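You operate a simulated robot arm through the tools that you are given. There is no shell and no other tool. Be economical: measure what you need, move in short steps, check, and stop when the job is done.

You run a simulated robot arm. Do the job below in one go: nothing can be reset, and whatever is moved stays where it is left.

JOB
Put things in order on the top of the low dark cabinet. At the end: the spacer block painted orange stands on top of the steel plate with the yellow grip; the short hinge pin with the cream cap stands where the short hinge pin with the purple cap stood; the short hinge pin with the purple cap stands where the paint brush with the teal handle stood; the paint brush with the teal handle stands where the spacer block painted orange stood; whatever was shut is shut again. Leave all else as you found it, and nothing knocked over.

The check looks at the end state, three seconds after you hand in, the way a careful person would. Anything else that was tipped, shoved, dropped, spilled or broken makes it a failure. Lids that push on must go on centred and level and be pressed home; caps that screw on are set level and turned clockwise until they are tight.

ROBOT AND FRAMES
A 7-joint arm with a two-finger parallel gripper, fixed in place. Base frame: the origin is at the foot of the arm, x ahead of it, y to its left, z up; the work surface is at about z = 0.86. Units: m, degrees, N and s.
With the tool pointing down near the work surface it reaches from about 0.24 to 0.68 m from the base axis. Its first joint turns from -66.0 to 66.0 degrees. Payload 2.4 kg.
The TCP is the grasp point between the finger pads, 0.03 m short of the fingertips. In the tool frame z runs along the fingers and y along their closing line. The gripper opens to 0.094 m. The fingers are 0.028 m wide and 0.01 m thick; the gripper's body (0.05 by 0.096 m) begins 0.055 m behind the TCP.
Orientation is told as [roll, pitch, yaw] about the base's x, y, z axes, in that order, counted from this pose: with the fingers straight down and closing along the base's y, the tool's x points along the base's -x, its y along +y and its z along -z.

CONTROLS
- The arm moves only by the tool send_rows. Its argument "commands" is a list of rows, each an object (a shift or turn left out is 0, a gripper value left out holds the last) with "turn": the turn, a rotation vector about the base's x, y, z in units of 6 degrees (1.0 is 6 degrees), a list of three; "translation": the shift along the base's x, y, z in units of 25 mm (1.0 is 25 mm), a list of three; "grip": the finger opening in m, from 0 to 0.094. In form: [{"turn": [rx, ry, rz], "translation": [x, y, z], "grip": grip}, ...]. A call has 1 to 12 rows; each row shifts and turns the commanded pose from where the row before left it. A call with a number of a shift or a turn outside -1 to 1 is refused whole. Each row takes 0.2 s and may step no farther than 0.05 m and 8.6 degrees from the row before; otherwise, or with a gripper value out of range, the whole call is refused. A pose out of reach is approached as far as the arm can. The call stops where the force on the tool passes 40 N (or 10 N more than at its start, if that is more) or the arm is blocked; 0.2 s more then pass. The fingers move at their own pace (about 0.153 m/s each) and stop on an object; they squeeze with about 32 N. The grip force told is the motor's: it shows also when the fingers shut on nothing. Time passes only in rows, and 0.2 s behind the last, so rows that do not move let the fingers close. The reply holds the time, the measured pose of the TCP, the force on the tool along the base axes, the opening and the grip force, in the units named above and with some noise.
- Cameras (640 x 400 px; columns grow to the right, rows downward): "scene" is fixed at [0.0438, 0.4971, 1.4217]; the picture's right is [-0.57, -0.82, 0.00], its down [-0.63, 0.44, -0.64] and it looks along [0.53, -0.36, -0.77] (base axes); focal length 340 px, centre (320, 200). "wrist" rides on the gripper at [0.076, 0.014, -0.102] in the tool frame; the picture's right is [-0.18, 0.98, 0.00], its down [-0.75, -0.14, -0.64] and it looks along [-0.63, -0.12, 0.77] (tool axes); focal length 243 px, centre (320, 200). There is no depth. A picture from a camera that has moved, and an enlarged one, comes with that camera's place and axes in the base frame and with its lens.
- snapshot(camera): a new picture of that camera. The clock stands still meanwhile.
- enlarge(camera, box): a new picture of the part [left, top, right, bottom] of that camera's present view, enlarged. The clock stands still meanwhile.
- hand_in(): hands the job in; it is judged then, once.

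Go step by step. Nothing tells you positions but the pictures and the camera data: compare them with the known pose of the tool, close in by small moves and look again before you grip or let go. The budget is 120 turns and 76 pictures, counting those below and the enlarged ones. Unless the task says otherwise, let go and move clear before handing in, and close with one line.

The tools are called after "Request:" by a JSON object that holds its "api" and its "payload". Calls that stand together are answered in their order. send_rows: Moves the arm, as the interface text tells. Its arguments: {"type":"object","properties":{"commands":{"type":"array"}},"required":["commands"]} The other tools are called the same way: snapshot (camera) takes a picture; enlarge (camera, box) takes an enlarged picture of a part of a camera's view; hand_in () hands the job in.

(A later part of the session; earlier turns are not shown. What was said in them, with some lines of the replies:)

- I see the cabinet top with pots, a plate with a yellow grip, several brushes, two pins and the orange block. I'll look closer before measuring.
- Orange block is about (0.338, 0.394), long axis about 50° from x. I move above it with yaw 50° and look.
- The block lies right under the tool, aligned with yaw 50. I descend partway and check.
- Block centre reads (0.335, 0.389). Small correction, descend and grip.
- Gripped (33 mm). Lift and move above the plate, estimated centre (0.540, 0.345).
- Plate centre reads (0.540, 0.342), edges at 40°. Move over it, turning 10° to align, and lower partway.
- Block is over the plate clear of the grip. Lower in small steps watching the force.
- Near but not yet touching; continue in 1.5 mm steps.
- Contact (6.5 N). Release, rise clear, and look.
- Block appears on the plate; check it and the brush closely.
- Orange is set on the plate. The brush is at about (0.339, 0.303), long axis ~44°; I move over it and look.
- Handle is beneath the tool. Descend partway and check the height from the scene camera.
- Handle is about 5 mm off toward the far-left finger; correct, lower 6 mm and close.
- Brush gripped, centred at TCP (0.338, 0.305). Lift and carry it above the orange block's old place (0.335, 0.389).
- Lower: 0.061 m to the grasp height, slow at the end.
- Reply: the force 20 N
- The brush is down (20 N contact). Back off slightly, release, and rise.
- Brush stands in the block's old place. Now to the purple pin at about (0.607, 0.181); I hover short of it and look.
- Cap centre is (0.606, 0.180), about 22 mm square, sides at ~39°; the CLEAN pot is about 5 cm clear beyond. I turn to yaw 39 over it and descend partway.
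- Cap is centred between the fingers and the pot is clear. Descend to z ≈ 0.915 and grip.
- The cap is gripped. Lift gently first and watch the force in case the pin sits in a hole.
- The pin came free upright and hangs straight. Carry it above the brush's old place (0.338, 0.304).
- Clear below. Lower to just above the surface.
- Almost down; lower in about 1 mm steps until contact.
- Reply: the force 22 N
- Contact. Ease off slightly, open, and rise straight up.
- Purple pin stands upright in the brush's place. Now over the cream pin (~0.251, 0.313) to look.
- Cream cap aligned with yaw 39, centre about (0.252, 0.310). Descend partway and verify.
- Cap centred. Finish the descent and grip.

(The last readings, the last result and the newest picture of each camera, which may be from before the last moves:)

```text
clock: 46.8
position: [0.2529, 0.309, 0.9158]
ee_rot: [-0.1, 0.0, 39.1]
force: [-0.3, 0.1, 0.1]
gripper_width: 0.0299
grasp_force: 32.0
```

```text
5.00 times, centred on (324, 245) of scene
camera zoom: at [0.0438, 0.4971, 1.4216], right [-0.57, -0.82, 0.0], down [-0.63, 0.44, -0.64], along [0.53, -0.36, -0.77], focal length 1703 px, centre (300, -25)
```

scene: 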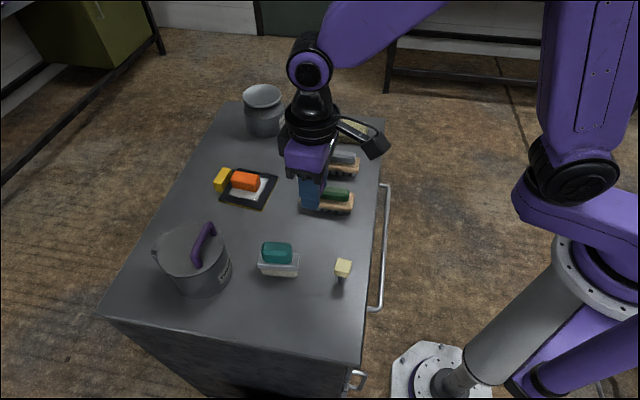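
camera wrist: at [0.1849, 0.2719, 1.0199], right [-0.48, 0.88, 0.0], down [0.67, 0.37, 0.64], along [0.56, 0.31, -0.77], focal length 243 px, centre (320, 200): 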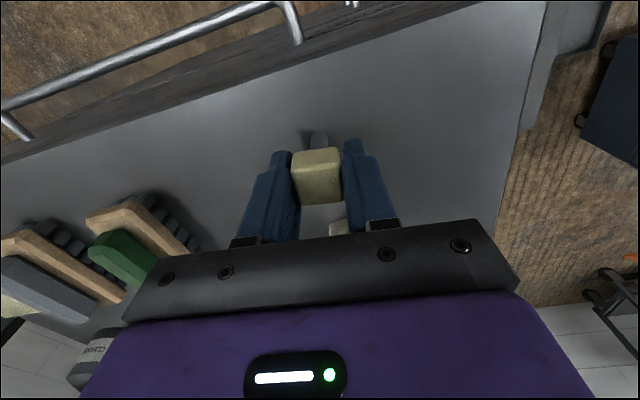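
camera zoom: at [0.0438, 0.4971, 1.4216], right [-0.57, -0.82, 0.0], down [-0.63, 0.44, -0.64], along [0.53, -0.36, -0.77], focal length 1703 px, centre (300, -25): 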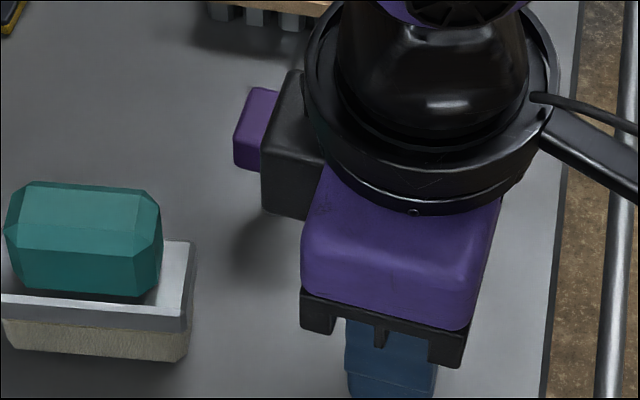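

Gripped. Lift straight up, then start the carry toward the purple pin's old place (0.607, 0.179).

Request:
{"api": "send_rows", "payload": {"commands": [{"translation": [0, 0, 0.5]}, {"translation": [0, 0, 1]}, {"translation": [0, 0, 1]}, {"translation": [0, 0, 1]}, {"translation": [0, 0, 1]}, {"translation": [0, 0, 0.7]}, {}, {"translation": [0.944, -0.347, 0]}, {"translation": [0.944, -0.347, 0]}, {"translation": [0.944, -0.347, 0]}, {"translation": [0.944, -0.347, 0]}, {"translation": [0.944, -0.347, 0]}]}}

Request:
{"api": "send_rows", "payload": {"commands": [{"translation": [0.944, -0.347, 0]}, {"translation": [0.944, -0.347, 0]}, {"translation": [0.944, -0.347, 0]}, {"translation": [0.944, -0.347, 0]}, {"translation": [0.944, -0.347, 0]}, {"translation": [0.944, -0.347, 0]}, {"translation": [0.944, -0.347, 0]}, {"translation": [0.944, -0.347, 0]}, {"translation": [0.944, -0.347, 0]}, {"translation": [0.944, -0.347, 0]}, {}, {}]}}

Request:
{"api": "snapshot", "payload": {"camera": "wrist"}}

Request:
{"api": "snapshot", "payload": {"camera": "scene"}}

```text
clock: 49.4
position: [0.3704, 0.2619, 1.0455]
ee_rot: [0.0, 0.0, 39.0]
force: [-0.3, -0.8, -1.4]
gripper_width: 0.0299
grasp_force: 31.3
```

```text
clock: 52.0
position: [0.6064, 0.176, 1.0424]
ee_rot: [0.0, -0.1, 39.0]
force: [0.6, 0.6, -1.5]
gripper_width: 0.0296
grasp_force: 32.0
```

```text
30 pictures are left
camera wrist: at [0.5399, 0.1385, 1.1468], right [-0.48, 0.88, 0.0], down [0.67, 0.37, 0.64], along [0.56, 0.31, -0.77], focal length 243 px, centre (320, 200)
```

wrist: 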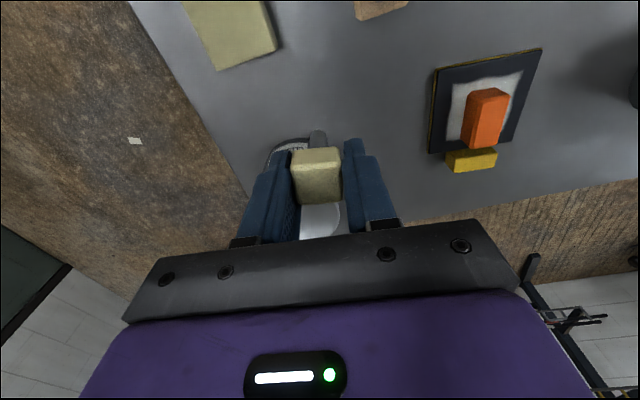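

```text
29 pictures are left
```

scene: 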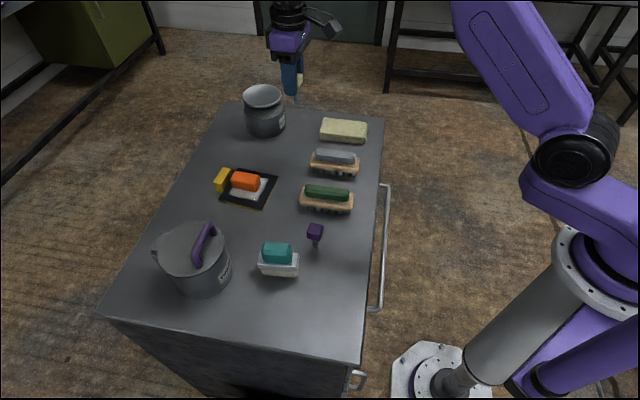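

Over the target; nudge y +2 mm and lower to just above contact.

Request:
{"api": "send_rows", "payload": {"commands": [{"translation": [0, 0.1, -1]}, {"translation": [0, 0, -1]}, {"translation": [0, 0, -1]}, {"translation": [0, 0, -1]}, {"translation": [0, 0, -0.6]}, {"translation": [0, 0, -0.35]}, {}, {}]}}

Request:
{"api": "enlarge", "payload": {"camera": "scene", "box": [240, 80, 336, 160]}}

```text
clock: 53.8
position: [0.6052, 0.1808, 0.922]
ee_rot: [0.1, 0.1, 39.1]
force: [-0.1, 0.1, -1.6]
gripper_width: 0.0298
grasp_force: 31.8
```

```text
5.00 times, centred on (288, 120) of scene
camera zoom: at [0.0438, 0.4971, 1.4216], right [-0.57, -0.82, 0.0], down [-0.63, 0.44, -0.64], along [0.53, -0.36, -0.77], focal length 1703 px, centre (480, 600)
```

zoom: 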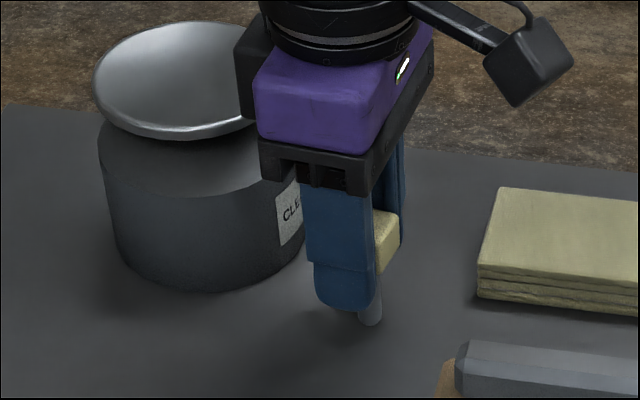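

Position matches the earlier grasp view. Lower the last few millimetres.

Request:
{"api": "send_rows", "payload": {"commands": [{"translation": [0, 0, -0.12]}, {"translation": [0, 0, -0.06]}, {"translation": [0, 0, -0.04]}, {}]}}

```text
clock: 54.8
position: [0.6054, 0.1786, 0.917]
ee_rot: [0.0, 0.0, 39.0]
force: [0.7, 0.3, -0.8]
gripper_width: 0.0299
grasp_force: 31.7
```

No contact yet; continue about 1 mm at a time.

Request:
{"api": "send_rows", "payload": {"commands": [{"translation": [0, 0, -0.05]}, {"translation": [0, 0, -0.03]}, {}]}}

```text
clock: 55.6
position: [0.6051, 0.1791, 0.9163]
ee_rot: [0.0, -0.1, 38.9]
force: [-3.6, 0.0, 11.1]
gripper_width: 0.0296
grasp_force: 32.1
```

Contact at 11 N. Release, rise straight up and look.

Request:
{"api": "send_rows", "payload": {"commands": [{"translation": [0, 0, 0.02]}, {}, {"grip": 0.04}, {"grip": 0.06}, {}, {"translation": [0, 0, 0.4]}, {"translation": [0, 0, 0.8]}, {"translation": [0, 0, 1]}, {"translation": [0, 0, 1]}, {"translation": [0, 0, 1]}, {"translation": [0, 0, 1]}, {"translation": [0, 0, 1]}]}}

Request:
{"api": "send_rows", "payload": {"commands": [{"translation": [-1, 0, 0.5]}, {"translation": [-1, 0, 0.5]}, {"translation": [-1, 0, 0.5]}, {"translation": [-1, 0, 0]}, {"translation": [-1, 0, 0]}, {}, {}]}}

Request:
{"api": "snapshot", "payload": {"camera": "scene"}}

Request:
{"api": "enlarge", "payload": {"camera": "scene", "box": [200, 80, 360, 180]}}

Request:
{"api": "enlarge", "payload": {"camera": "scene", "box": [220, 200, 380, 300]}}

```text
clock: 58.2
position: [0.6046, 0.1799, 1.0709]
ee_rot: [0.1, 0.0, 39.1]
force: [0.2, 0.7, 0.5]
gripper_width: 0.0601
grasp_force: 0.1
```

```text
clock: 59.8
position: [0.4798, 0.1788, 1.1095]
ee_rot: [0.0, 0.0, 39.1]
force: [-0.4, -0.5, 0.8]
gripper_width: 0.0596
grasp_force: 0.1
```

```text
27 pictures are left
```

scene: 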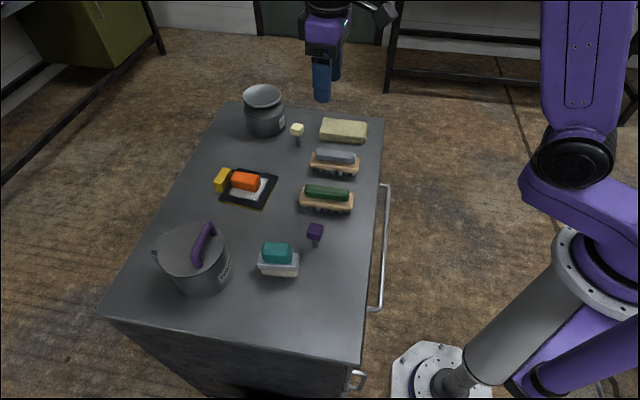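

```text
4.00 times, centred on (280, 130) of scene
camera zoom: at [0.0438, 0.4971, 1.4217], right [-0.57, -0.82, 0.0], down [-0.63, 0.44, -0.64], along [0.53, -0.36, -0.77], focal length 1362 px, centre (480, 480)
```

zoom: 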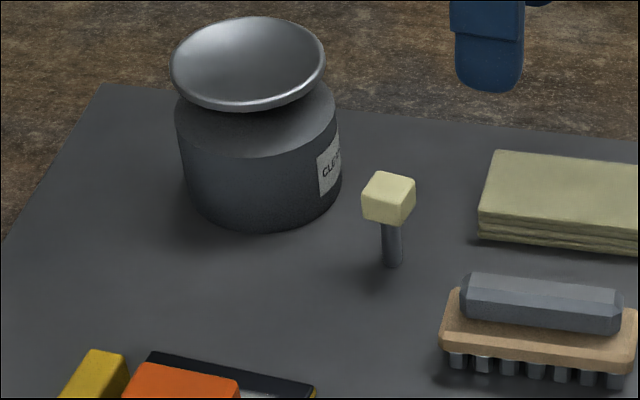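

```text
4.00 times, centred on (300, 250) of scene
camera zoom: at [0.0438, 0.4971, 1.4217], right [-0.57, -0.82, 0.0], down [-0.63, 0.44, -0.64], along [0.53, -0.36, -0.77], focal length 1362 px, centre (400, 0)
```

zoom: 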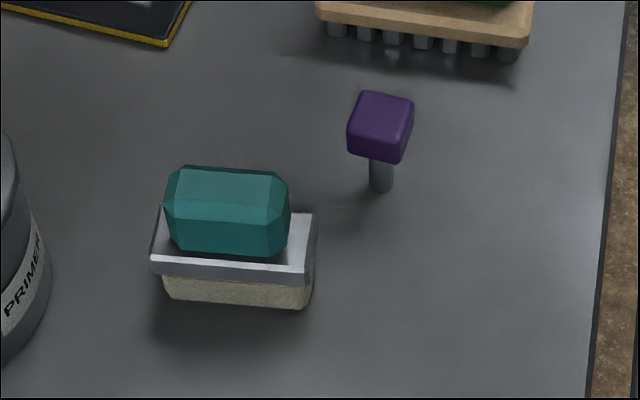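

Everything is upright and in its target place, the rest is untouched, nothing was opened, and the arm is clear, so I hand in.

Request:
{"api": "hand_in", "payload": {}}

```text
The job is handed in.
```

I put all four items in their target places and handed the job in. The last pictures show the two pins and the brush standing, the orange block on the plate and nothing else moved. The brush sits about 7 mm off the orange block's exact old centre. Nothing had been opened, so nothing needed shutting.
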